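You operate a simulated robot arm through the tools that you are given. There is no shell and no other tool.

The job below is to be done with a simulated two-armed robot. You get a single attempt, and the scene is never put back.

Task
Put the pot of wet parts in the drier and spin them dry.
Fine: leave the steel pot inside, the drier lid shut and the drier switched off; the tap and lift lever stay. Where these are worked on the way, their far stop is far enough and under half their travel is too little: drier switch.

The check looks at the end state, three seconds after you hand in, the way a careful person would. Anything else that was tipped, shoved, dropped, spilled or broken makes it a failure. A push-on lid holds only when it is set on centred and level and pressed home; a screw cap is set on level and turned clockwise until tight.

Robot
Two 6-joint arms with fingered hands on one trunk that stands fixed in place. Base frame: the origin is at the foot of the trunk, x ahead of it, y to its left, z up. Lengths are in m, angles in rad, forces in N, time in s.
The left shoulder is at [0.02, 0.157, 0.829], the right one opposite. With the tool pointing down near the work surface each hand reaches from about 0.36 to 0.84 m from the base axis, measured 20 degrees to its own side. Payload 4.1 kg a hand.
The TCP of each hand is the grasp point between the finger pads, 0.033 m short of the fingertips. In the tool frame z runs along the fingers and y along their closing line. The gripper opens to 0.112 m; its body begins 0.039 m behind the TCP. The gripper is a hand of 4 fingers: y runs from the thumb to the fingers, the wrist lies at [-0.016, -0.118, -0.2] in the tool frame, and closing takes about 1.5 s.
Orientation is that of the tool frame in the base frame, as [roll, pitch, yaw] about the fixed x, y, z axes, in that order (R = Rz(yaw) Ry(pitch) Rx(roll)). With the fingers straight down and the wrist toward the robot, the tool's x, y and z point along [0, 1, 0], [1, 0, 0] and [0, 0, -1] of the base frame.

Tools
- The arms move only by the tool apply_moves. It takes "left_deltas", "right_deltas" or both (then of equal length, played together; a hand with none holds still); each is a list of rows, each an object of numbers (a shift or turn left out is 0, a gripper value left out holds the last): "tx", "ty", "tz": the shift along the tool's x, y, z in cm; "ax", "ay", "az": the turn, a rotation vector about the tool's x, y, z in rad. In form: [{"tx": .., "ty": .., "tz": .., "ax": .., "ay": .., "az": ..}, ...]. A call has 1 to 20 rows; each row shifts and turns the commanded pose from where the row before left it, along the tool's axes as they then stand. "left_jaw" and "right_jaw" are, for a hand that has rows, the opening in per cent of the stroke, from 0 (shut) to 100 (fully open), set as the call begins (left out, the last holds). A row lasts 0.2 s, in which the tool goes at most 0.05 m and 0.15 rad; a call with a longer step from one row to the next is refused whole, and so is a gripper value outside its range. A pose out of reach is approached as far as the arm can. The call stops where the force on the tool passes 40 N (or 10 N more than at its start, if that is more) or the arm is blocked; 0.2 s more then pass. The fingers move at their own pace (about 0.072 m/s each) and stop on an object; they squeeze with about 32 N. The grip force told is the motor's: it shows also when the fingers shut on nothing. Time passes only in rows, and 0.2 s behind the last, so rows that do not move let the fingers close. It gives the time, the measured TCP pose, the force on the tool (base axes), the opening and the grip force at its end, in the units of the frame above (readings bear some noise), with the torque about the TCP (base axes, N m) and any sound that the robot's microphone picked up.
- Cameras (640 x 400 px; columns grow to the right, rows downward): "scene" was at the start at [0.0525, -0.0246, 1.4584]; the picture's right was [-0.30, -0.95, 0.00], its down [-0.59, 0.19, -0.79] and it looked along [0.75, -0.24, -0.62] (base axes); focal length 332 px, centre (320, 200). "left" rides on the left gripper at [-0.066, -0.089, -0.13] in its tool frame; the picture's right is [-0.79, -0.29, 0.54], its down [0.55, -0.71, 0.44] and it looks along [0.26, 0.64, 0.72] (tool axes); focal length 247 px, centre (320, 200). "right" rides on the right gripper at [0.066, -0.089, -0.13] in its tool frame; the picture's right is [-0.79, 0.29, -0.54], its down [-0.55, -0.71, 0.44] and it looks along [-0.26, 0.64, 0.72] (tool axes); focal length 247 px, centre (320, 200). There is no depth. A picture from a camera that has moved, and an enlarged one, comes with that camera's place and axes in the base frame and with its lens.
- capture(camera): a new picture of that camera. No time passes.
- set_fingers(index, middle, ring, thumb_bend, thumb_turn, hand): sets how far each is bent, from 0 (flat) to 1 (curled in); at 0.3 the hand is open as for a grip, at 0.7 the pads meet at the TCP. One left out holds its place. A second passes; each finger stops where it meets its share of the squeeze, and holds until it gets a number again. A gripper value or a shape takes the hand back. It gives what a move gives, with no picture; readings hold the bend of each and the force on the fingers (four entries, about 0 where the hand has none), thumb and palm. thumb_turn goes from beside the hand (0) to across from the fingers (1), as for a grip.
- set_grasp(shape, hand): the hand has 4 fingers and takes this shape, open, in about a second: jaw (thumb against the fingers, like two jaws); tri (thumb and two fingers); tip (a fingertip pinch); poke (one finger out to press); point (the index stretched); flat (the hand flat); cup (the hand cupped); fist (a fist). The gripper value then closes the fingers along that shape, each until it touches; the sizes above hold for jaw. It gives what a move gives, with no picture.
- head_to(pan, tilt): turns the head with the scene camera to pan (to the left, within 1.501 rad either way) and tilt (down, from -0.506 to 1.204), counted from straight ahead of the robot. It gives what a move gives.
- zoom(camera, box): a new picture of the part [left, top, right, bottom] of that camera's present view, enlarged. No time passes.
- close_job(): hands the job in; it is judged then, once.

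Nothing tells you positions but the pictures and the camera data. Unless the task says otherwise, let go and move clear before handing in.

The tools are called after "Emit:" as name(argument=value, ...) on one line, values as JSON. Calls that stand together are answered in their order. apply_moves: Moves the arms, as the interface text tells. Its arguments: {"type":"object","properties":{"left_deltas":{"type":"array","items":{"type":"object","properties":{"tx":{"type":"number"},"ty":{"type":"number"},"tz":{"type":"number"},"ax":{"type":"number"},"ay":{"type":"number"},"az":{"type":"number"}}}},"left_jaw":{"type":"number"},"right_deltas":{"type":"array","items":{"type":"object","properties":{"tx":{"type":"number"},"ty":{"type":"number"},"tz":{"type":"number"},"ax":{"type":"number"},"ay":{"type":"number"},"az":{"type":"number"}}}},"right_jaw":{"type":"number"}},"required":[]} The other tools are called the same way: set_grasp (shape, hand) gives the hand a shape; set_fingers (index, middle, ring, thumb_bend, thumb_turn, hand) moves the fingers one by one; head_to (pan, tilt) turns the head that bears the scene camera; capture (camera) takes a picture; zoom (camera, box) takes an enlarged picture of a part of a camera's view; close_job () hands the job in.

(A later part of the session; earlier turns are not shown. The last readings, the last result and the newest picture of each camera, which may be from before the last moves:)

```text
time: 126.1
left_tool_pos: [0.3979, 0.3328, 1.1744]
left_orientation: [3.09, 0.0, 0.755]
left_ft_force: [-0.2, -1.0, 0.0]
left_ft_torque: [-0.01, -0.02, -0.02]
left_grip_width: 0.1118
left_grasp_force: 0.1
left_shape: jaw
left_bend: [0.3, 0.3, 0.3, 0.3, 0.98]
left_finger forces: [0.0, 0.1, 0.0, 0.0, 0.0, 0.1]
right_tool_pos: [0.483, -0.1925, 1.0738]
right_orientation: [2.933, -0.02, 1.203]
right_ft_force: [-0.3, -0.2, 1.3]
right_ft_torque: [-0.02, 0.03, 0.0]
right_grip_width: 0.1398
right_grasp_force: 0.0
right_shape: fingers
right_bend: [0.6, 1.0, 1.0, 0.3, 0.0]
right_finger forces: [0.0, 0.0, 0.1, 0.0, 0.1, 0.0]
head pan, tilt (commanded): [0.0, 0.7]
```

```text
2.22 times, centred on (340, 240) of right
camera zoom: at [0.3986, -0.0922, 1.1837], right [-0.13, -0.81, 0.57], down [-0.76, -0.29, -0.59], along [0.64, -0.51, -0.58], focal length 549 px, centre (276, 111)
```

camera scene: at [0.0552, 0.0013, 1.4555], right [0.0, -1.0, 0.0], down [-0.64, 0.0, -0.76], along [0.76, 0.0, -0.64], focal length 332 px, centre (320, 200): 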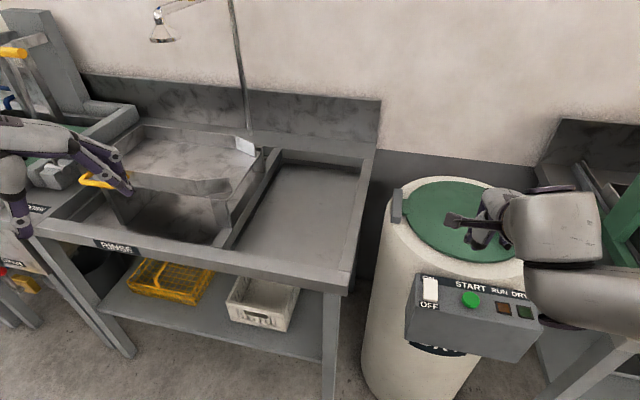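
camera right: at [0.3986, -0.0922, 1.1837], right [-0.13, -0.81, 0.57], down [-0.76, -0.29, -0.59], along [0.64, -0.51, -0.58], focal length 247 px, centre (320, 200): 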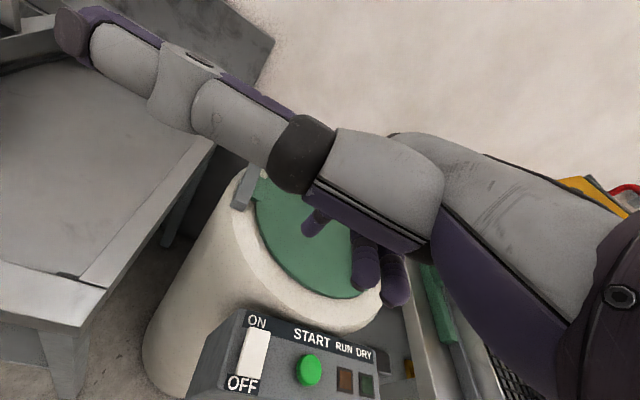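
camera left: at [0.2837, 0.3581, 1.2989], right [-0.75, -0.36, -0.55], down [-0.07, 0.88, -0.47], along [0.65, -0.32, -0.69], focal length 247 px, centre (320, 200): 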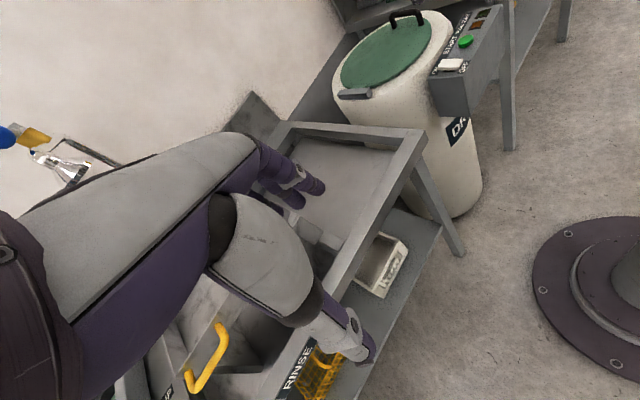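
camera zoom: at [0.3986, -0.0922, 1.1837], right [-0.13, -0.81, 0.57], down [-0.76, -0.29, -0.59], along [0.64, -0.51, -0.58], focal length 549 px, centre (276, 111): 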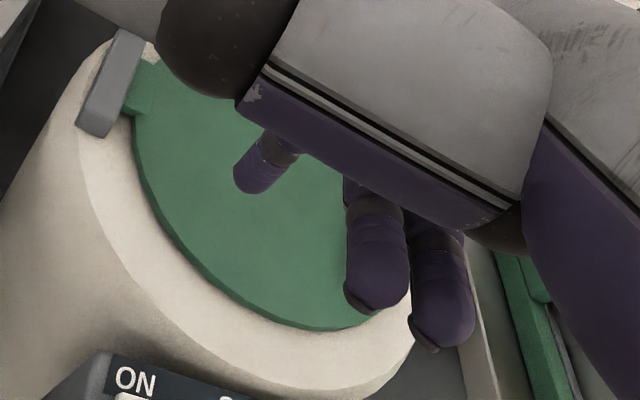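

Emit:
set_fingers(hand="right", index=0.5, middle=1.0, ring=1.0, thumb_bend=1.0, thumb_turn=0.0)

Emit:
capture(camera="right")

Emit:
capture(camera="scene")

```text
time: 127.1
left_tool_pos: [0.3966, 0.3328, 1.1728]
left_orientation: [3.093, 0.0, 0.756]
left_ft_force: [0.1, 0.0, -0.4]
left_ft_torque: [-0.01, -0.01, 0.01]
left_grip_width: 0.1114
left_grasp_force: 0.1
left_shape: jaw
left_bend: [0.3, 0.3, 0.3, 0.3, 0.98]
left_finger forces: [0.1, 0.0, 0.0, 0.0, 0.0, 0.1]
right_tool_pos: [0.4828, -0.1933, 1.0736]
right_orientation: [2.928, -0.021, 1.204]
right_ft_force: [-0.5, 0.4, 0.2]
right_ft_torque: [0.04, 0.01, -0.01]
right_grip_width: 0.0621
right_grasp_force: 0.0
right_shape: fingers
right_bend: [0.5, 1.0, 1.0, 1.0, 0.0]
right_finger forces: [0.0, 0.0, 0.0, 0.1, 0.0, 0.0]
head pan, tilt (commanded): [0.0, 0.7]
```

```text
taken
camera right: at [0.3986, -0.0922, 1.1837], right [-0.13, -0.81, 0.57], down [-0.76, -0.29, -0.59], along [0.64, -0.51, -0.58], focal length 247 px, centre (320, 200)
```

right: 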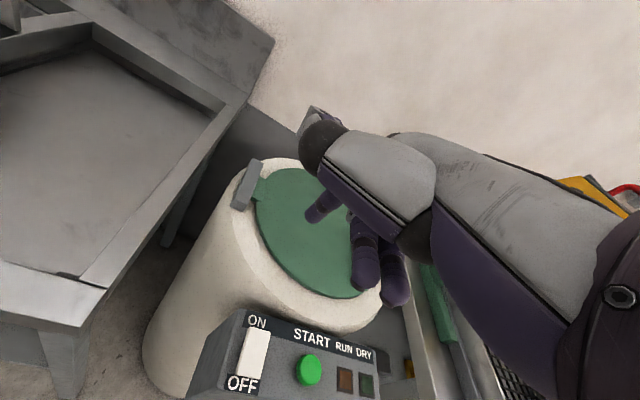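

```text
taken
camera scene: at [0.0552, 0.0013, 1.4555], right [0.0, -1.0, 0.0], down [-0.64, 0.0, -0.76], along [0.76, 0.0, -0.64], focal length 332 px, centre (320, 200)
```

scene: 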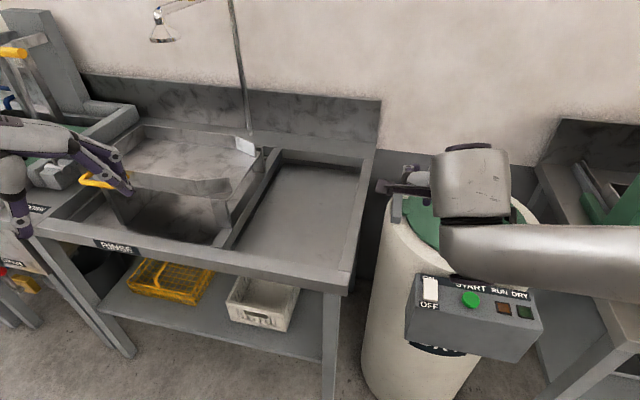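

The index is now the only finger out, and the right camera sees its tip. I estimate the tip at about (+0.039, -0.005, -0.025) from the tool point and bring it above the rocker's ON end at about (0.474, -0.228, 0.886).

Emit:
apply_moves(right_deltas=[{"tx": -1.57, "ty": -1.87, "tz": 2.9}, {"tx": -1.57, "ty": -1.87, "tz": 2.9}, {"tx": -1.57, "ty": -1.87, "tz": 2.9}, {}])

Emit:
capture(camera="right")

Emit:
capture(camera="scene")

Emit:
zoom(camera="left", box=[400, 0, 520, 110])

```text
time: 128.1
left_tool_pos: [0.3974, 0.3326, 1.1739]
left_orientation: [3.091, 0.0, 0.756]
left_ft_force: [-0.9, -0.2, 0.7]
left_ft_torque: [0.03, -0.02, -0.03]
left_grip_width: 0.1118
left_grasp_force: 0.0
left_shape: jaw
left_bend: [0.3, 0.3, 0.3, 0.3, 0.98]
left_finger forces: [0.0, 0.1, 0.0, 0.0, 0.0, 0.0]
right_tool_pos: [0.4498, -0.2247, 0.9853]
right_orientation: [2.933, -0.019, 1.203]
right_ft_force: [-0.1, -0.4, -0.2]
right_ft_torque: [0.0, 0.01, 0.01]
right_grip_width: 0.0618
right_grasp_force: 0.0
right_shape: fingers
right_bend: [0.5, 1.0, 1.0, 1.0, 0.0]
right_finger forces: [0.0, 0.1, 0.0, 0.0, 0.0, 0.1]
right hand out of reach, approached as far as the arm can: row 3
head pan, tilt (commanded): [0.0, 0.7]
```

```text
taken
camera right: at [0.366, -0.1233, 1.0942], right [-0.13, -0.81, 0.57], down [-0.76, -0.29, -0.58], along [0.64, -0.51, -0.58], focal length 247 px, centre (320, 200)
```

right: 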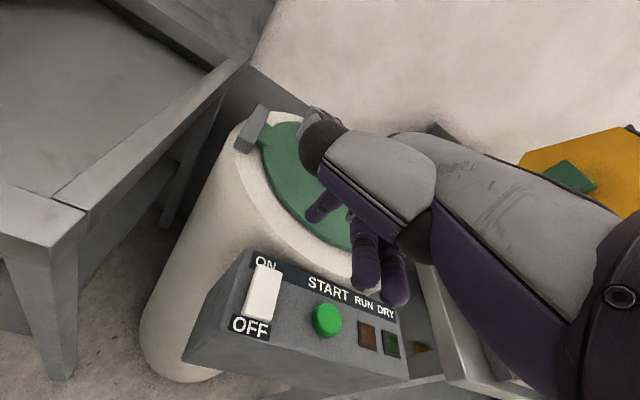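

```text
taken
camera scene: at [0.0552, 0.0013, 1.4555], right [0.0, -1.0, 0.0], down [-0.64, 0.0, -0.77], along [0.77, 0.0, -0.64], focal length 332 px, centre (320, 200)
```

scene: 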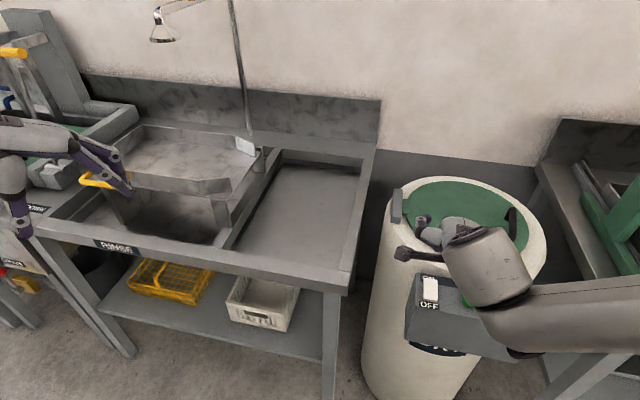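

```text
3.64 times, centred on (460, 55) of left
camera zoom: at [0.2837, 0.3582, 1.2989], right [-0.75, -0.36, -0.55], down [-0.07, 0.88, -0.47], along [0.65, -0.32, -0.69], focal length 898 px, centre (-189, 727)
```

zoom: 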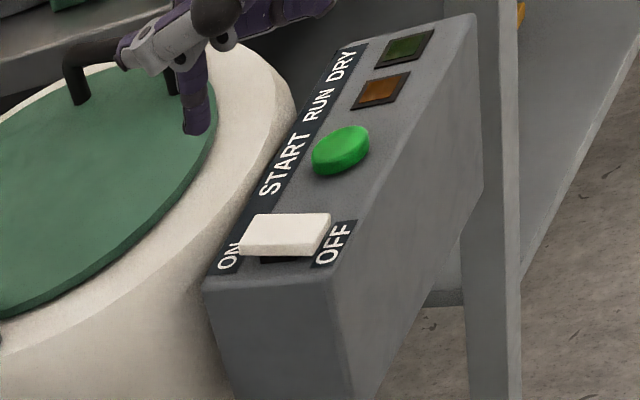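

The tip is well measured at (0.498, -0.240, 0.951), but this tilted attitude hits an arm limit here. I rise, bring the hand upright, and approach again.

Emit:
apply_moves(right_deltas=[{"tz": -3.0}, {"ax": 0.11}, {"ax": 0.1}, {}])

Emit:
capture(camera="right")

Emit:
zoom(camera="left", box=[400, 0, 520, 110])

```text
time: 129.1
left_tool_pos: [0.3973, 0.3332, 1.1729]
left_orientation: [3.092, -0.001, 0.757]
left_ft_force: [0.2, 0.8, -0.4]
left_ft_torque: [0.03, -0.02, -0.01]
left_grip_width: 0.1117
left_grasp_force: 0.1
left_shape: jaw
left_bend: [0.3, 0.3, 0.3, 0.3, 0.98]
left_finger forces: [0.0, 0.0, 0.0, 0.0, 0.1, 0.0]
right_tool_pos: [0.4437, -0.2201, 1.015]
right_orientation: [-3.141, -0.021, 1.204]
right_ft_force: [-0.6, -0.6, -0.1]
right_ft_torque: [0.01, -0.02, 0.01]
right_grip_width: 0.0621
right_grasp_force: 0.1
right_shape: fingers
right_bend: [0.5, 1.0, 1.0, 1.0, 0.0]
right_finger forces: [0.0, 0.0, 0.0, 0.0, 0.0, 0.0]
head pan, tilt (commanded): [0.0, 0.7]
```

```text
taken
camera right: at [0.3835, -0.1298, 1.1461], right [-0.02, -0.85, 0.52], down [-0.86, -0.25, -0.45], along [0.51, -0.46, -0.73], focal length 247 px, centre (320, 200)
```

right: 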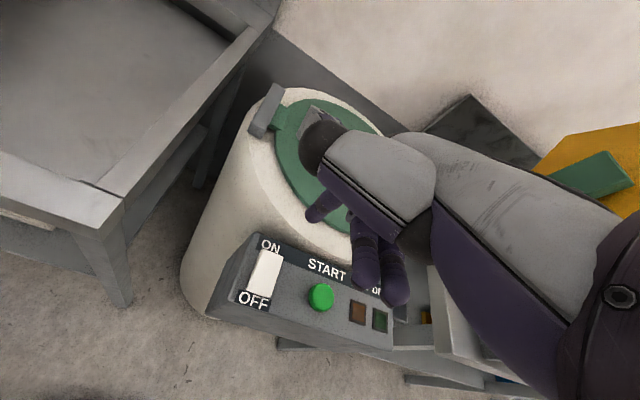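

```text
3.64 times, centred on (460, 55) of left
camera zoom: at [0.2837, 0.3582, 1.2989], right [-0.75, -0.36, -0.55], down [-0.07, 0.88, -0.47], along [0.65, -0.32, -0.69], focal length 898 px, centre (-189, 727)
```

zoom: 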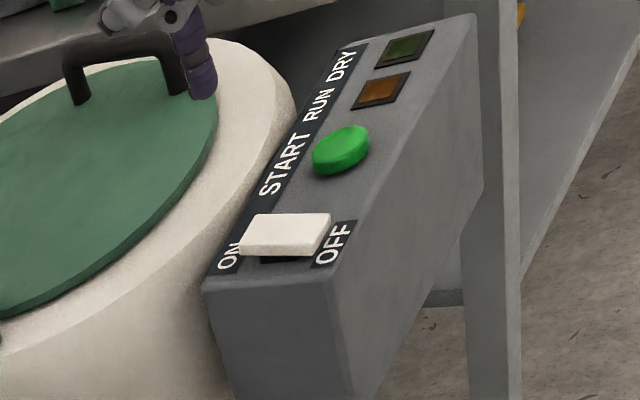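

Emit:
apply_moves(right_deltas=[{"ty": -0.7, "tz": 2.6}, {"ty": -0.7, "tz": 2.6}, {}])

Emit:
capture(camera="right")

Emit:
zoom(camera="left", box=[400, 0, 520, 110])

Emit:
capture(camera="scene")

```text
time: 129.9
left_tool_pos: [0.3963, 0.3325, 1.1731]
left_orientation: [3.091, -0.002, 0.758]
left_ft_force: [-0.4, -0.5, -0.2]
left_ft_torque: [-0.01, -0.03, 0.02]
left_grip_width: 0.1118
left_grasp_force: 0.0
left_shape: jaw
left_bend: [0.3, 0.3, 0.3, 0.3, 0.98]
left_finger forces: [0.0, 0.1, 0.0, 0.0, 0.1, 0.0]
right_tool_pos: [0.4316, -0.2139, 0.9628]
right_orientation: [3.141, -0.019, 1.202]
right_ft_force: [0.4, -0.4, -0.6]
right_ft_torque: [0.01, -0.02, 0.0]
right_grip_width: 0.0617
right_grasp_force: 0.0
right_shape: fingers
right_bend: [0.5, 1.0, 1.0, 1.0, 0.0]
right_finger forces: [0.0, 0.1, 0.0, 0.1, 0.1, 0.1]
head pan, tilt (commanded): [0.0, 0.7]
```

```text
taken
camera right: at [0.3703, -0.1235, 1.0941], right [-0.02, -0.85, 0.52], down [-0.86, -0.25, -0.45], along [0.51, -0.46, -0.73], focal length 247 px, centre (320, 200)
```

right: 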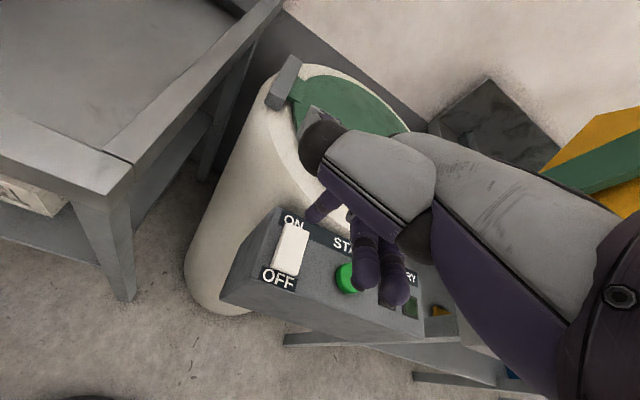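

```text
3.64 times, centred on (460, 55) of left
camera zoom: at [0.2837, 0.3582, 1.2989], right [-0.75, -0.36, -0.55], down [-0.07, 0.88, -0.47], along [0.65, -0.32, -0.69], focal length 898 px, centre (-189, 727)
```

zoom: 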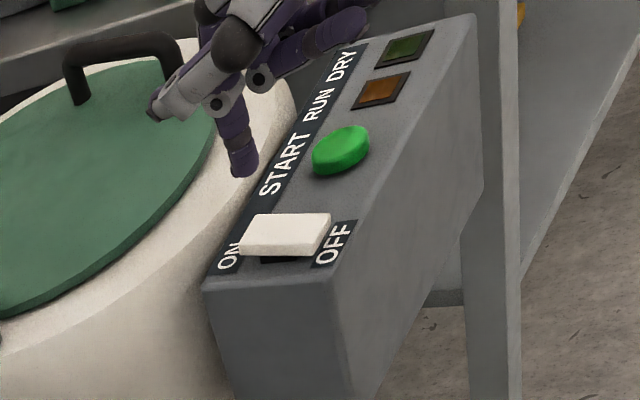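

```text
taken
camera scene: at [0.0552, 0.0013, 1.4555], right [0.0, -1.0, 0.0], down [-0.64, 0.0, -0.76], along [0.76, 0.0, -0.64], focal length 332 px, centre (320, 200)
```

scene: 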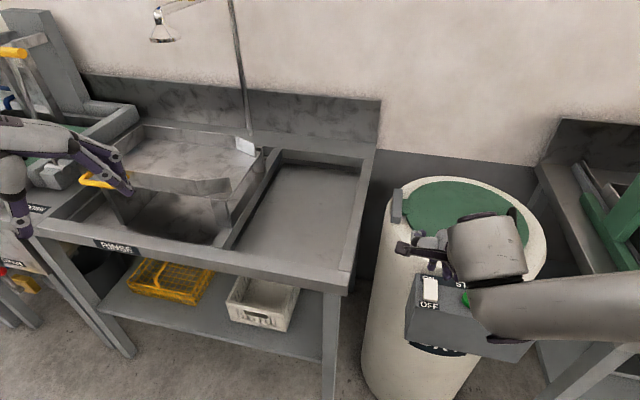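

Emit:
zoom(camera="right", box=[250, 170, 390, 310])

Emit:
zoom(camera="left", box=[425, 30, 475, 75])

Emit:
zoom(camera="scene", box=[390, 230, 490, 320])

```text
2.86 times, centred on (320, 240) of right
camera zoom: at [0.3703, -0.1235, 1.0941], right [-0.02, -0.85, 0.52], down [-0.86, -0.25, -0.45], along [0.51, -0.46, -0.73], focal length 706 px, centre (320, 86)
```

zoom: 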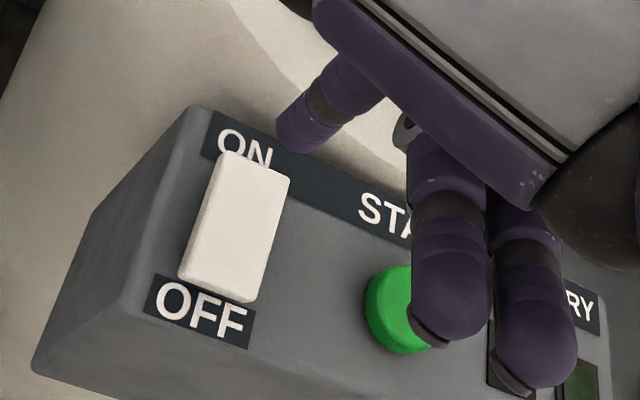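

```text
8.89 times, centred on (450, 52) of left
camera zoom: at [0.2837, 0.3582, 1.2989], right [-0.75, -0.36, -0.55], down [-0.07, 0.88, -0.47], along [0.65, -0.32, -0.69], focal length 2195 px, centre (-836, 1511)
```

zoom: 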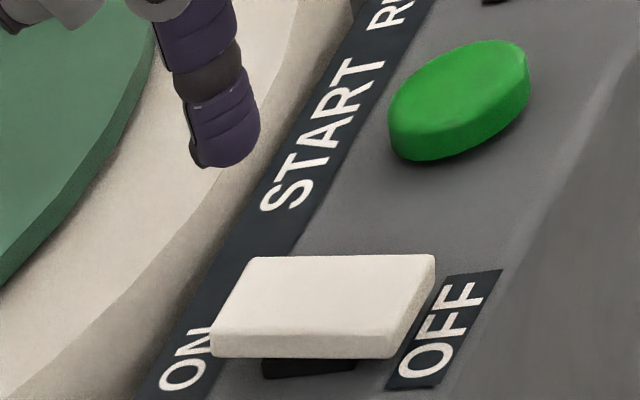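

```text
4.44 times, centred on (440, 275) of scene
camera zoom: at [0.0552, 0.0013, 1.4555], right [0.0, -1.0, 0.0], down [-0.64, 0.0, -0.76], along [0.76, 0.0, -0.64], focal length 1476 px, centre (-213, -133)
```

zoom: 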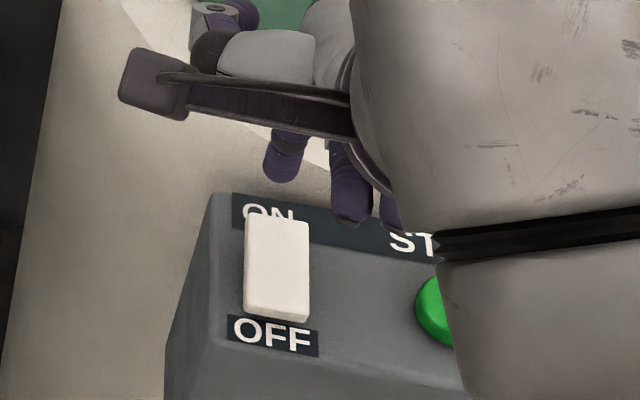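

Fresh triangulation puts the rocker's ON end at about (0.481, -0.232, 0.875), standing higher than its OFF end, so the switch is off. My fingertip is at (0.4735, -0.226, 0.916). I line it up with the ON end and go down.

Emit:
apply_moves(right_deltas=[{"tx": -0.5, "ty": 0.5}, {"tz": 1.7}, {"tz": 1.7}, {}])

Emit:
zoom(camera="right", box=[250, 170, 390, 310])

Emit:
zoom(camera="left", box=[425, 30, 475, 75])

```text
time: 130.9
left_tool_pos: [0.3981, 0.3333, 1.1739]
left_orientation: [3.091, 0.0, 0.754]
left_ft_force: [-0.3, -0.3, 1.0]
left_ft_torque: [0.04, 0.02, 0.0]
left_grip_width: 0.1115
left_grasp_force: 0.1
left_shape: jaw
left_bend: [0.3, 0.3, 0.3, 0.3, 0.98]
left_finger forces: [0.0, 0.0, 0.0, 0.0, 0.0, 0.0]
right_tool_pos: [0.4358, -0.2205, 0.9295]
right_orientation: [-3.14, -0.02, 1.204]
right_ft_force: [0.5, 0.2, -0.1]
right_ft_torque: [-0.01, 0.0, 0.02]
right_grip_width: 0.062
right_grasp_force: 0.0
right_shape: fingers
right_bend: [0.5, 1.0, 1.0, 1.0, 0.0]
right_finger forces: [0.0, 0.0, 0.1, 0.0, 0.0, 0.0]
head pan, tilt (commanded): [0.0, 0.7]
```

```text
2.86 times, centred on (320, 240) of right
camera zoom: at [0.3745, -0.1296, 1.0595], right [-0.02, -0.85, 0.52], down [-0.86, -0.25, -0.45], along [0.51, -0.46, -0.73], focal length 706 px, centre (320, 86)
```

zoom: 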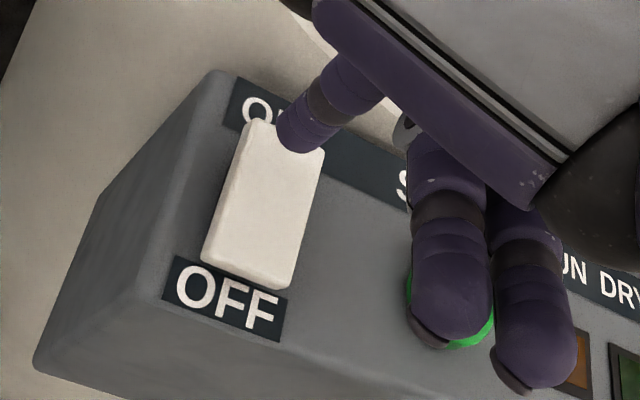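

```text
8.89 times, centred on (450, 52) of left
camera zoom: at [0.2837, 0.3582, 1.2989], right [-0.75, -0.36, -0.55], down [-0.07, 0.88, -0.47], along [0.65, -0.32, -0.69], focal length 2195 px, centre (-836, 1511)
```

zoom: 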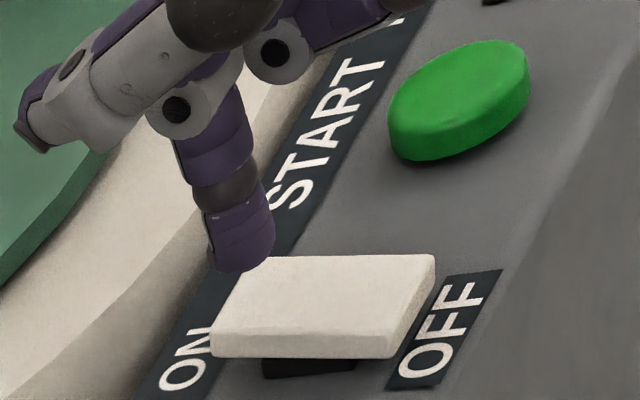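

Emit:
apply_moves(right_deltas=[{"tz": 0.5}, {"tz": 0.5}, {}])

Emit:
zoom(camera="left", box=[425, 30, 475, 75])

```text
time: 131.7
left_tool_pos: [0.3969, 0.3326, 1.1724]
left_orientation: [3.092, 0.001, 0.755]
left_ft_force: [-0.8, 0.5, 0.4]
left_ft_torque: [0.0, -0.04, -0.02]
left_grip_width: 0.1117
left_grasp_force: 0.1
left_shape: jaw
left_bend: [0.3, 0.3, 0.3, 0.3, 0.98]
left_finger forces: [0.0, 0.1, 0.1, 0.1, 0.0, 0.0]
right_tool_pos: [0.4361, -0.2204, 0.9189]
right_orientation: [-3.141, -0.019, 1.201]
right_ft_force: [-0.2, -0.6, -0.2]
right_ft_torque: [0.02, 0.0, -0.03]
right_grip_width: 0.062
right_grasp_force: 0.1
right_shape: fingers
right_bend: [0.5, 1.0, 1.0, 1.0, 0.0]
right_finger forces: [0.1, 0.0, 0.0, 0.0, 0.0, 0.0]
head pan, tilt (commanded): [0.0, 0.7]
```

```text
8.89 times, centred on (450, 52) of left
camera zoom: at [0.2837, 0.3582, 1.2989], right [-0.75, -0.36, -0.55], down [-0.07, 0.88, -0.47], along [0.65, -0.32, -0.69], focal length 2195 px, centre (-836, 1511)
```

zoom: 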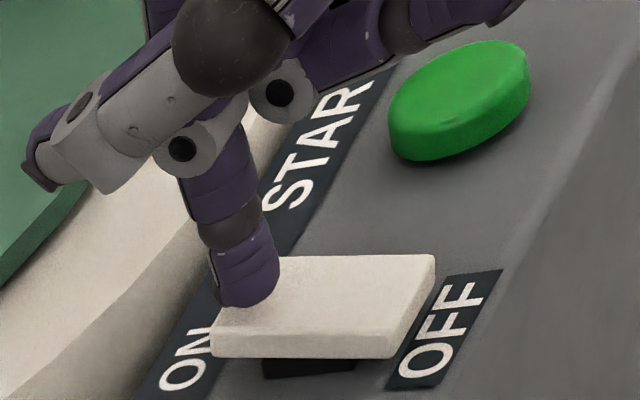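

The fingertip is right over the ON end, about to touch. I press on down in small steps.

Emit:
apply_moves(right_deltas=[{"tz": 0.4}, {"tz": 0.4}, {"tz": 0.4}])

Emit:
zoom(camera="left", box=[425, 30, 475, 75])

```text
time: 132.5
left_tool_pos: [0.3961, 0.333, 1.1733]
left_orientation: [3.091, -0.001, 0.756]
left_ft_force: [1.0, -1.4, -0.1]
left_ft_torque: [0.01, -0.01, 0.01]
left_grip_width: 0.1117
left_grasp_force: 0.0
left_shape: jaw
left_bend: [0.3, 0.3, 0.3, 0.3, 0.98]
left_finger forces: [0.0, 0.0, 0.0, 0.1, 0.1, 0.0]
right_tool_pos: [0.4423, -0.2207, 0.9098]
right_orientation: [3.134, -0.022, 1.2]
right_ft_force: [-1.9, 0.5, 25.3]
right_ft_torque: [-0.06, -0.86, 0.06]
right_grip_width: 0.0624
right_grasp_force: 12.3
right_shape: fingers
right_bend: [0.51, 1.0, 1.0, 1.0, 0.0]
right_finger forces: [24.1, 0.1, 0.0, 0.0, 0.0, 0.0]
right hand out of reach, approached as far as the arm can: row 3
head pan, tilt (commanded): [0.0, 0.7]
```

```text
8.89 times, centred on (450, 52) of left
camera zoom: at [0.2832, 0.3585, 1.2989], right [-0.75, -0.36, -0.55], down [-0.07, 0.88, -0.47], along [0.65, -0.32, -0.69], focal length 2195 px, centre (-836, 1511)
```

zoom: 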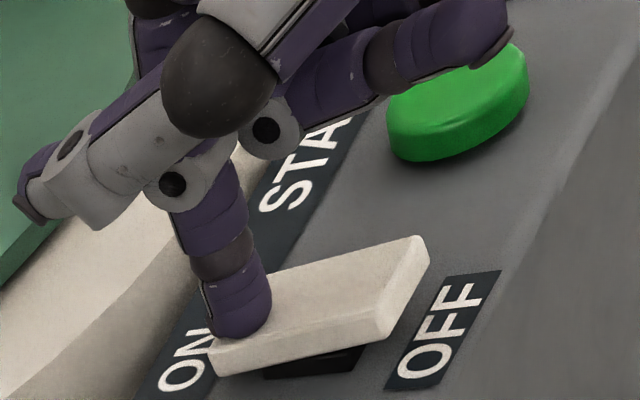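

The rocker tipped over to ON. I lift off and check that it stays.

Emit:
apply_moves(right_deltas=[{"tz": -1.5}, {"tz": -2.0}, {"tz": -2.0}, {}])

Emit:
zoom(camera="left", box=[425, 30, 475, 75])

Emit:
zoom(camera="right", box=[230, 170, 450, 350])

```text
time: 133.5
left_tool_pos: [0.3969, 0.3325, 1.173]
left_orientation: [3.091, 0.0, 0.756]
left_ft_force: [0.1, 0.2, -0.4]
left_ft_torque: [0.01, -0.01, 0.01]
left_grip_width: 0.112
left_grasp_force: 0.2
left_shape: jaw
left_bend: [0.3, 0.3, 0.3, 0.3, 0.98]
left_finger forces: [0.0, 0.0, 0.0, 0.0, 0.1, 0.0]
right_tool_pos: [0.4384, -0.2201, 0.9637]
right_orientation: [-3.141, -0.021, 1.2]
right_ft_force: [-0.6, -0.2, 0.5]
right_ft_torque: [-0.03, -0.03, -0.04]
right_grip_width: 0.0624
right_grasp_force: 0.1
right_shape: fingers
right_bend: [0.5, 1.0, 1.0, 1.0, 0.0]
right_finger forces: [0.1, 0.0, 0.1, 0.1, 0.0, 0.0]
head pan, tilt (commanded): [0.0, 0.7]
```

```text
8.89 times, centred on (450, 52) of left
camera zoom: at [0.2838, 0.3582, 1.2988], right [-0.75, -0.36, -0.55], down [-0.07, 0.88, -0.47], along [0.65, -0.32, -0.69], focal length 2195 px, centre (-836, 1511)
```

zoom: 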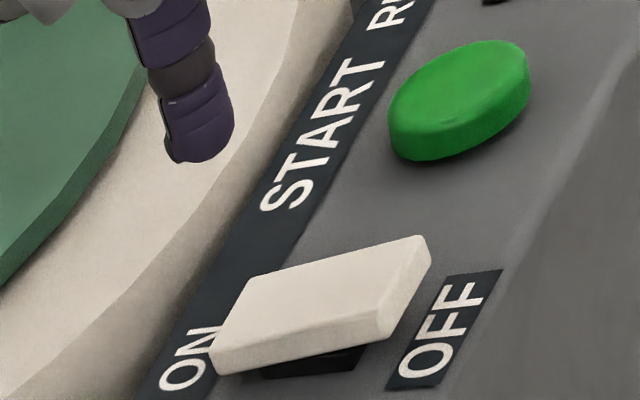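

```text
2.22 times, centred on (340, 260) of right
camera zoom: at [0.3772, -0.1294, 1.0937], right [-0.02, -0.85, 0.52], down [-0.86, -0.25, -0.45], along [0.51, -0.46, -0.73], focal length 549 px, centre (276, 67)
```

zoom: 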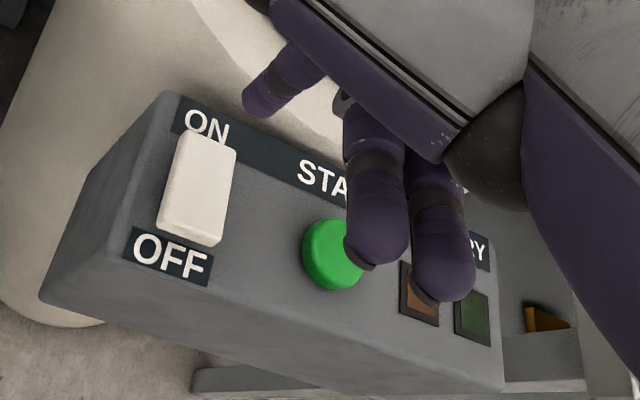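

The switch is on and stays. Now I move the fingertip over the START button at about (0.437, -0.306).

Emit:
apply_moves(right_deltas=[{"tx": -2.8, "ty": -0.45}, {"tx": -2.8, "ty": -0.45}, {"tx": -2.8, "ty": -0.45}, {}])

Emit:
zoom(camera="left", box=[430, 15, 500, 75])

Emit:
zoom(camera="right", box=[230, 170, 450, 350])

```text
time: 134.5
left_tool_pos: [0.3978, 0.3323, 1.174]
left_orientation: [3.093, -0.001, 0.756]
left_ft_force: [0.7, 0.3, -0.3]
left_ft_torque: [-0.01, -0.01, 0.0]
left_grip_width: 0.1115
left_grasp_force: 0.0
left_shape: jaw
left_bend: [0.3, 0.3, 0.3, 0.3, 0.98]
left_finger forces: [0.0, 0.0, 0.0, 0.1, 0.0, 0.1]
right_tool_pos: [0.4061, -0.2952, 0.9674]
right_orientation: [3.14, -0.02, 1.203]
right_ft_force: [-0.3, 0.2, 0.1]
right_ft_torque: [-0.01, 0.03, -0.02]
right_grip_width: 0.0617
right_grasp_force: 0.1
right_shape: fingers
right_bend: [0.5, 1.0, 1.0, 1.0, 0.0]
right_finger forces: [0.0, 0.0, 0.0, 0.1, 0.0, 0.0]
right hand out of reach, approached as far as the arm can: row 2, 3
head pan, tilt (commanded): [0.0, 0.7]
```

```text
6.67 times, centred on (465, 45) of left
camera zoom: at [0.2838, 0.3583, 1.2988], right [-0.75, -0.36, -0.55], down [-0.07, 0.88, -0.47], along [0.65, -0.32, -0.69], focal length 1646 px, centre (-647, 1233)
```

zoom: 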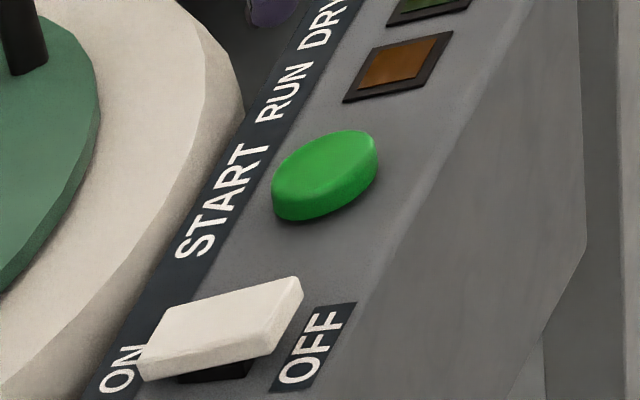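

```text
2.22 times, centred on (340, 260) of right
camera zoom: at [0.3455, -0.2054, 1.0982], right [-0.02, -0.85, 0.52], down [-0.86, -0.25, -0.45], along [0.51, -0.46, -0.73], focal length 549 px, centre (276, 67)
```

zoom: 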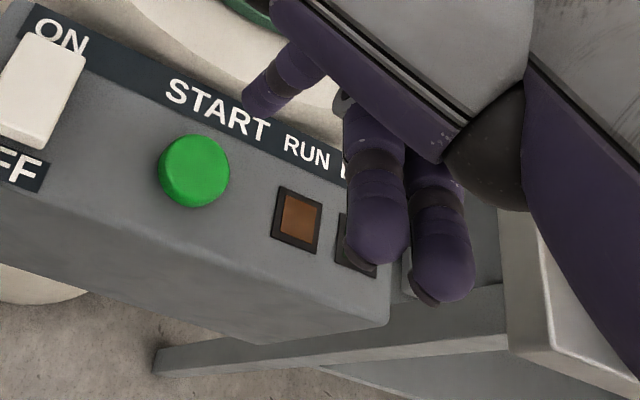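

The arm is at its near limit here, with the tip about a centimetre beyond the button. Tilting the fingertip back toward the robot brings it over the button's centre and relieves the arm.

Emit:
apply_moves(right_deltas=[{"ax": 0.125}, {"ax": 0.125}, {}])

Emit:
zoom(camera="left", box=[420, 0, 510, 75])

Emit:
zoom(camera="right", box=[230, 170, 450, 350])

```text
time: 135.3
left_tool_pos: [0.3961, 0.3329, 1.1734]
left_orientation: [3.09, -0.004, 0.756]
left_ft_force: [-0.1, 0.3, -0.2]
left_ft_torque: [0.0, -0.02, 0.01]
left_grip_width: 0.1118
left_grasp_force: 0.1
left_shape: jaw
left_bend: [0.3, 0.3, 0.3, 0.3, 0.98]
left_finger forces: [0.0, 0.1, 0.0, 0.0, 0.0, 0.0]
right_tool_pos: [0.4056, -0.2963, 0.968]
right_orientation: [-2.89, -0.019, 1.202]
right_ft_force: [-0.2, 0.3, 0.9]
right_ft_torque: [0.02, 0.0, 0.01]
right_grip_width: 0.062
right_grasp_force: 0.1
right_shape: fingers
right_bend: [0.5, 1.0, 1.0, 1.0, 0.0]
right_finger forces: [0.0, 0.1, 0.1, 0.0, 0.1, 0.0]
head pan, tilt (commanded): [0.0, 0.7]
```

```text
5.33 times, centred on (465, 38) of left
camera zoom: at [0.2837, 0.3582, 1.2989], right [-0.75, -0.36, -0.55], down [-0.07, 0.88, -0.47], along [0.65, -0.32, -0.69], focal length 1317 px, centre (-453, 1067)
```

zoom: 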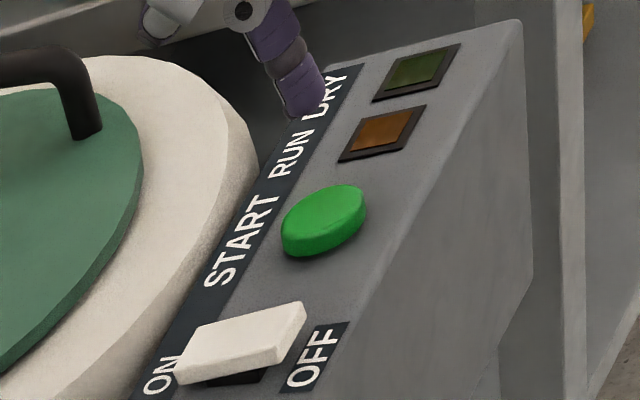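

```text
2.22 times, centred on (340, 260) of right
camera zoom: at [0.3781, -0.2184, 1.1164], right [0.1, -0.9, 0.44], down [-0.94, -0.23, -0.26], along [0.33, -0.38, -0.86], focal length 549 px, centre (276, 67)
```

zoom: 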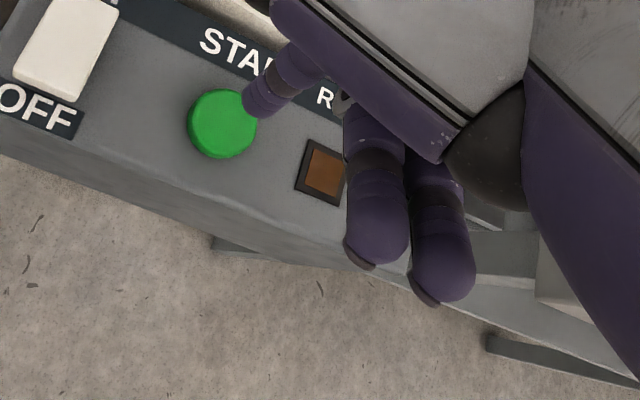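

The tip is now directly above the button. I descend onto it.

Emit:
apply_moves(right_deltas=[{"tx": -0.03, "ty": 0.37, "tz": 1.45}, {"tx": -0.03, "ty": 0.37, "tz": 1.45}, {}])

Emit:
zoom(camera="left", box=[420, 0, 510, 75])

Emit:
zoom(camera="right", box=[230, 170, 450, 350])

```text
time: 136.1
left_tool_pos: [0.397, 0.333, 1.1736]
left_orientation: [3.09, -0.001, 0.755]
left_ft_force: [-0.4, 1.3, 0.1]
left_ft_torque: [-0.01, 0.0, -0.01]
left_grip_width: 0.1114
left_grasp_force: 0.1
left_shape: jaw
left_bend: [0.3, 0.3, 0.3, 0.3, 0.98]
left_finger forces: [0.0, 0.0, 0.0, 0.0, 0.0, 0.0]
right_tool_pos: [0.4061, -0.2977, 0.9376]
right_orientation: [-2.892, -0.019, 1.203]
right_ft_force: [-0.4, -0.2, -0.1]
right_ft_torque: [0.01, 0.01, 0.02]
right_grip_width: 0.0618
right_grasp_force: 0.1
right_shape: fingers
right_bend: [0.5, 1.0, 1.0, 1.0, 0.0]
right_finger forces: [0.1, 0.0, 0.0, 0.1, 0.0, 0.0]
head pan, tilt (commanded): [0.0, 0.7]
```

```text
5.33 times, centred on (465, 38) of left
camera zoom: at [0.2837, 0.3582, 1.2989], right [-0.75, -0.36, -0.55], down [-0.07, 0.88, -0.47], along [0.65, -0.32, -0.69], focal length 1317 px, centre (-453, 1067)
```

zoom: 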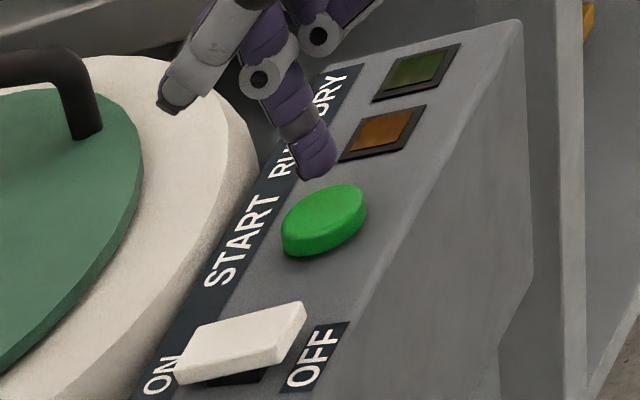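

```text
2.22 times, centred on (340, 260) of right
camera zoom: at [0.3775, -0.2197, 1.0869], right [0.09, -0.9, 0.44], down [-0.94, -0.22, -0.26], along [0.33, -0.38, -0.86], focal length 549 px, centre (276, 67)
```

zoom: 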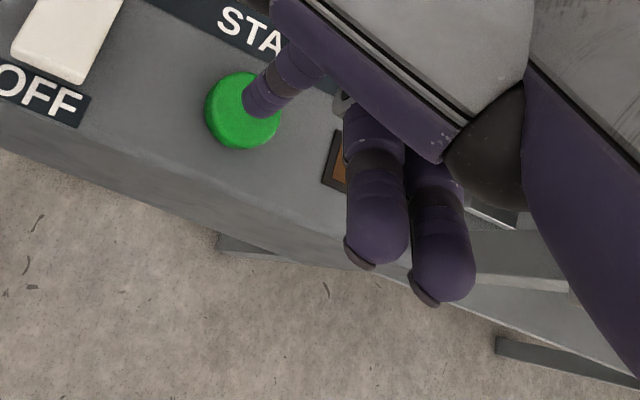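

Emit:
apply_moves(right_deltas=[{"tx": -0.03, "ty": 0.3, "tz": 1.2}, {"tx": -0.01, "ty": 0.12, "tz": 0.48}, {"tx": -0.01, "ty": 0.12, "tz": 0.48}])

Emit:
zoom(camera="left", box=[420, 0, 510, 75])

```text
time: 136.9
left_tool_pos: [0.3972, 0.3336, 1.1733]
left_orientation: [3.091, 0.0, 0.756]
left_ft_force: [0.5, -0.2, -0.7]
left_ft_torque: [0.02, -0.03, -0.01]
left_grip_width: 0.1117
left_grasp_force: 0.1
left_shape: jaw
left_bend: [0.3, 0.3, 0.3, 0.3, 0.98]
left_finger forces: [0.0, 0.0, 0.0, 0.0, 0.0, 0.0]
right_tool_pos: [0.407, -0.2962, 0.9152]
right_orientation: [-2.895, -0.02, 1.202]
right_ft_force: [0.0, 0.0, 2.3]
right_ft_torque: [-0.06, -0.05, -0.01]
right_grip_width: 0.0619
right_grasp_force: 1.3
right_shape: fingers
right_bend: [0.5, 1.0, 1.0, 1.0, 0.0]
right_finger forces: [1.6, 0.0, 0.0, 0.0, 0.0, 0.1]
head pan, tilt (commanded): [0.0, 0.7]
heard: click
```

```text
5.33 times, centred on (465, 38) of left
camera zoom: at [0.2837, 0.3582, 1.2989], right [-0.75, -0.36, -0.55], down [-0.07, 0.88, -0.47], along [0.65, -0.32, -0.69], focal length 1317 px, centre (-453, 1067)
```

zoom: 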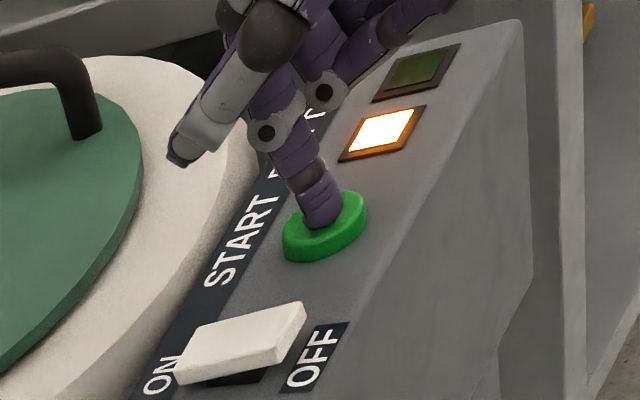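

A click, and the RUN lamp is lit. I lift the finger off and wait for the DRY lamp.

Emit:
apply_moves(right_deltas=[{"tx": 0.02, "ty": -0.37, "tz": -1.45}, {"tx": 0.02, "ty": -0.37, "tz": -1.45}, {"tx": 0.02, "ty": -0.37, "tz": -1.45}, {}, {}, {}, {}, {}, {}, {}, {}, {}, {}, {}, {}, {}, {}, {}, {}, {}])

Emit:
zoom(camera="left", box=[420, 0, 510, 75])

Emit:
capture(camera="scene")

```text
time: 141.1
left_tool_pos: [0.3968, 0.3322, 1.1734]
left_orientation: [3.09, 0.001, 0.756]
left_ft_force: [-0.4, 0.1, 0.6]
left_ft_torque: [0.02, -0.03, -0.01]
left_grip_width: 0.1118
left_grasp_force: 0.1
left_shape: jaw
left_bend: [0.3, 0.3, 0.3, 0.3, 0.98]
left_finger forces: [0.0, 0.0, 0.0, 0.0, 0.1, 0.0]
right_tool_pos: [0.4059, -0.2969, 0.9602]
right_orientation: [-2.892, -0.02, 1.203]
right_ft_force: [-0.1, 1.2, 1.0]
right_ft_torque: [0.02, 0.04, -0.02]
right_grip_width: 0.0618
right_grasp_force: 0.1
right_shape: fingers
right_bend: [0.5, 1.0, 1.0, 1.0, 0.0]
right_finger forces: [0.0, 0.0, 0.0, 0.0, 0.0, 0.0]
head pan, tilt (commanded): [0.0, 0.7]
```

```text
5.33 times, centred on (465, 38) of left
camera zoom: at [0.2837, 0.3582, 1.2989], right [-0.75, -0.36, -0.55], down [-0.07, 0.88, -0.47], along [0.65, -0.32, -0.69], focal length 1317 px, centre (-453, 1067)
```

zoom: 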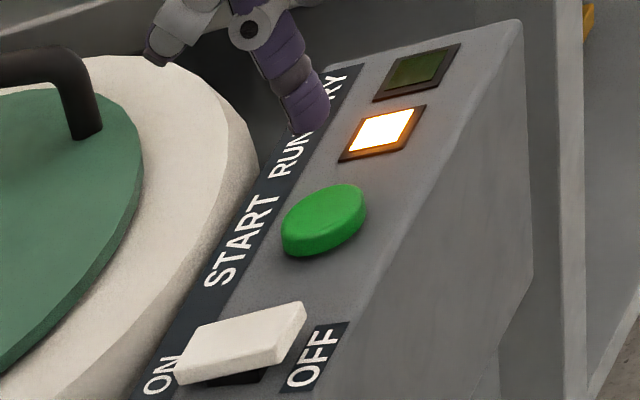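

```text
taken
camera scene: at [0.0552, 0.0013, 1.4555], right [0.0, -1.0, 0.0], down [-0.64, 0.0, -0.76], along [0.76, 0.0, -0.64], focal length 332 px, centre (320, 200)
```

scene: 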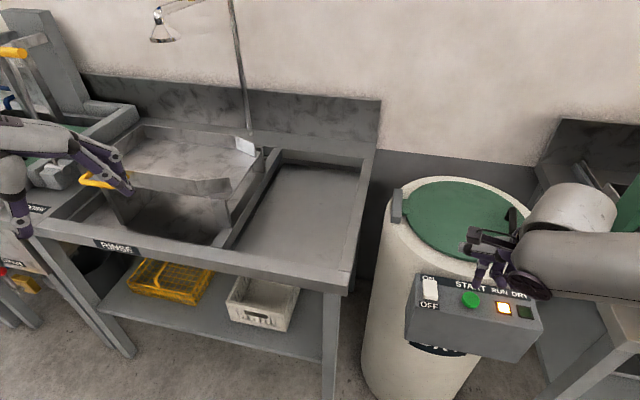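

The drier runs. While it spins I move the fingertip to a spot well above the rocker's OFF end and keep waiting.

Emit:
apply_moves(right_deltas=[{"tx": 2.5, "ty": -0.95}, {"tx": 2.5, "ty": -0.95}, {"tx": 2.6, "ty": -0.95}, {}, {}, {}, {}, {}, {}, {}, {}, {}, {}, {}, {}, {}, {}, {}, {}, {}])

Emit:
zoom(camera="left", box=[420, 0, 510, 75])

Emit:
zoom(camera="right", box=[230, 170, 450, 350])

```text
time: 145.3
left_tool_pos: [0.397, 0.3326, 1.174]
left_orientation: [3.091, 0.0, 0.755]
left_ft_force: [-0.9, -0.1, 0.2]
left_ft_torque: [0.0, 0.02, -0.01]
left_grip_width: 0.1116
left_grasp_force: 0.1
left_shape: jaw
left_bend: [0.3, 0.3, 0.3, 0.3, 0.98]
left_finger forces: [0.1, 0.0, 0.1, 0.1, 0.1, 0.0]
right_tool_pos: [0.4064, -0.2156, 0.9691]
right_orientation: [-2.893, -0.02, 1.202]
right_ft_force: [0.1, -0.1, 0.3]
right_ft_torque: [0.0, -0.01, -0.03]
right_grip_width: 0.0621
right_grasp_force: 0.0
right_shape: fingers
right_bend: [0.5, 1.0, 1.0, 1.0, 0.0]
right_finger forces: [0.1, 0.1, 0.0, 0.0, 0.0, 0.0]
head pan, tilt (commanded): [0.0, 0.7]
```

```text
5.33 times, centred on (465, 38) of left
camera zoom: at [0.2837, 0.3582, 1.2989], right [-0.75, -0.36, -0.55], down [-0.07, 0.88, -0.47], along [0.65, -0.32, -0.69], focal length 1317 px, centre (-453, 1067)
```

zoom: 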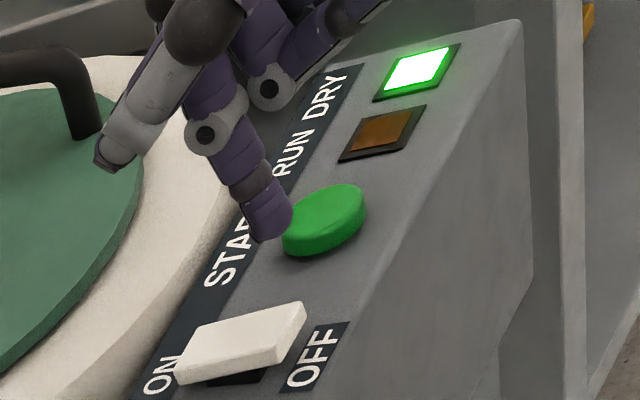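

```text
2.22 times, centred on (340, 260) of right
camera zoom: at [0.3776, -0.1382, 1.1182], right [0.09, -0.9, 0.44], down [-0.94, -0.22, -0.26], along [0.33, -0.38, -0.86], focal length 549 px, centre (276, 67)
```

zoom: 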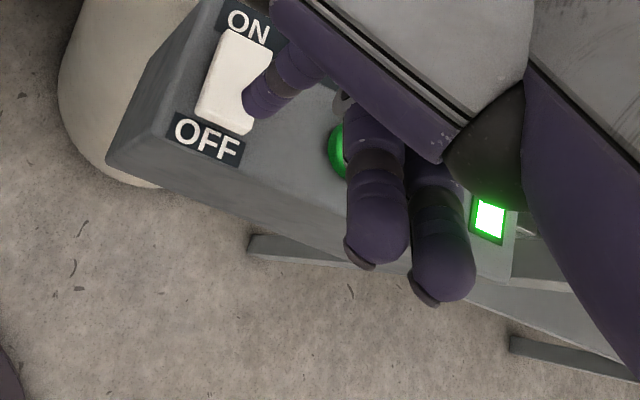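

The DRY lamp is lit and RUN has gone out, so the parts are dry. Now I switch the drier off by pressing the raised OFF end at about (0.440, -0.227, 0.868).

Emit:
apply_moves(right_deltas=[{"tx": -0.25, "ty": 0.45}, {"tx": -0.03, "ty": 0.37, "tz": 1.45}, {"tx": -0.03, "ty": 0.37, "tz": 1.45}, {}])

Emit:
zoom(camera="left", box=[425, 30, 475, 75])

Emit:
zoom(camera="right", box=[230, 170, 450, 350])

```text
time: 146.3
left_tool_pos: [0.3965, 0.3325, 1.1749]
left_orientation: [3.093, 0.0, 0.755]
left_ft_force: [0.2, 0.3, 0.7]
left_ft_torque: [0.02, -0.01, 0.0]
left_grip_width: 0.1116
left_grasp_force: 0.1
left_shape: jaw
left_bend: [0.3, 0.3, 0.3, 0.3, 0.98]
left_finger forces: [0.1, 0.0, 0.0, 0.0, 0.1, 0.1]
right_tool_pos: [0.4102, -0.2195, 0.9385]
right_orientation: [-2.892, -0.021, 1.201]
right_ft_force: [0.3, -0.5, 0.4]
right_ft_torque: [0.03, 0.01, 0.03]
right_grip_width: 0.0623
right_grasp_force: 0.0
right_shape: fingers
right_bend: [0.5, 1.0, 1.0, 1.0, 0.0]
right_finger forces: [0.1, 0.1, 0.0, 0.1, 0.0, 0.0]
head pan, tilt (commanded): [0.0, 0.7]
```

```text
8.89 times, centred on (450, 52) of left
camera zoom: at [0.2837, 0.3582, 1.2989], right [-0.75, -0.36, -0.55], down [-0.07, 0.88, -0.47], along [0.65, -0.32, -0.69], focal length 2195 px, centre (-836, 1511)
```

zoom: 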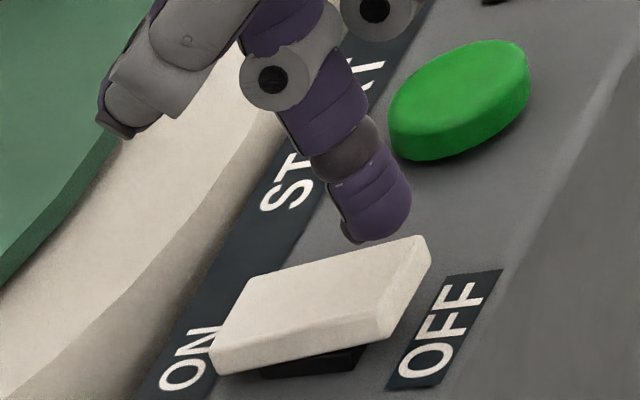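

```text
2.22 times, centred on (340, 260) of right
camera zoom: at [0.382, -0.1424, 1.0862], right [0.09, -0.9, 0.44], down [-0.94, -0.22, -0.26], along [0.33, -0.38, -0.86], focal length 549 px, centre (276, 67)
```

zoom: 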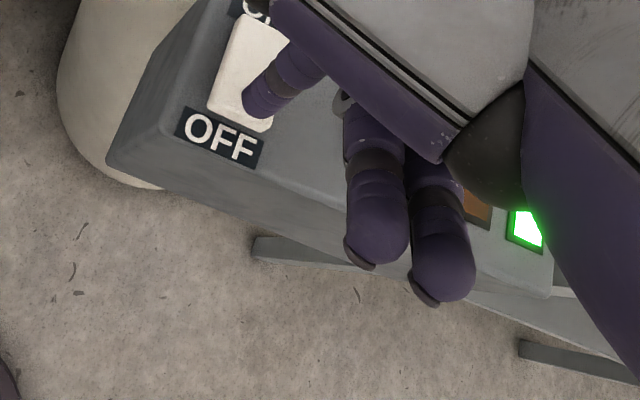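

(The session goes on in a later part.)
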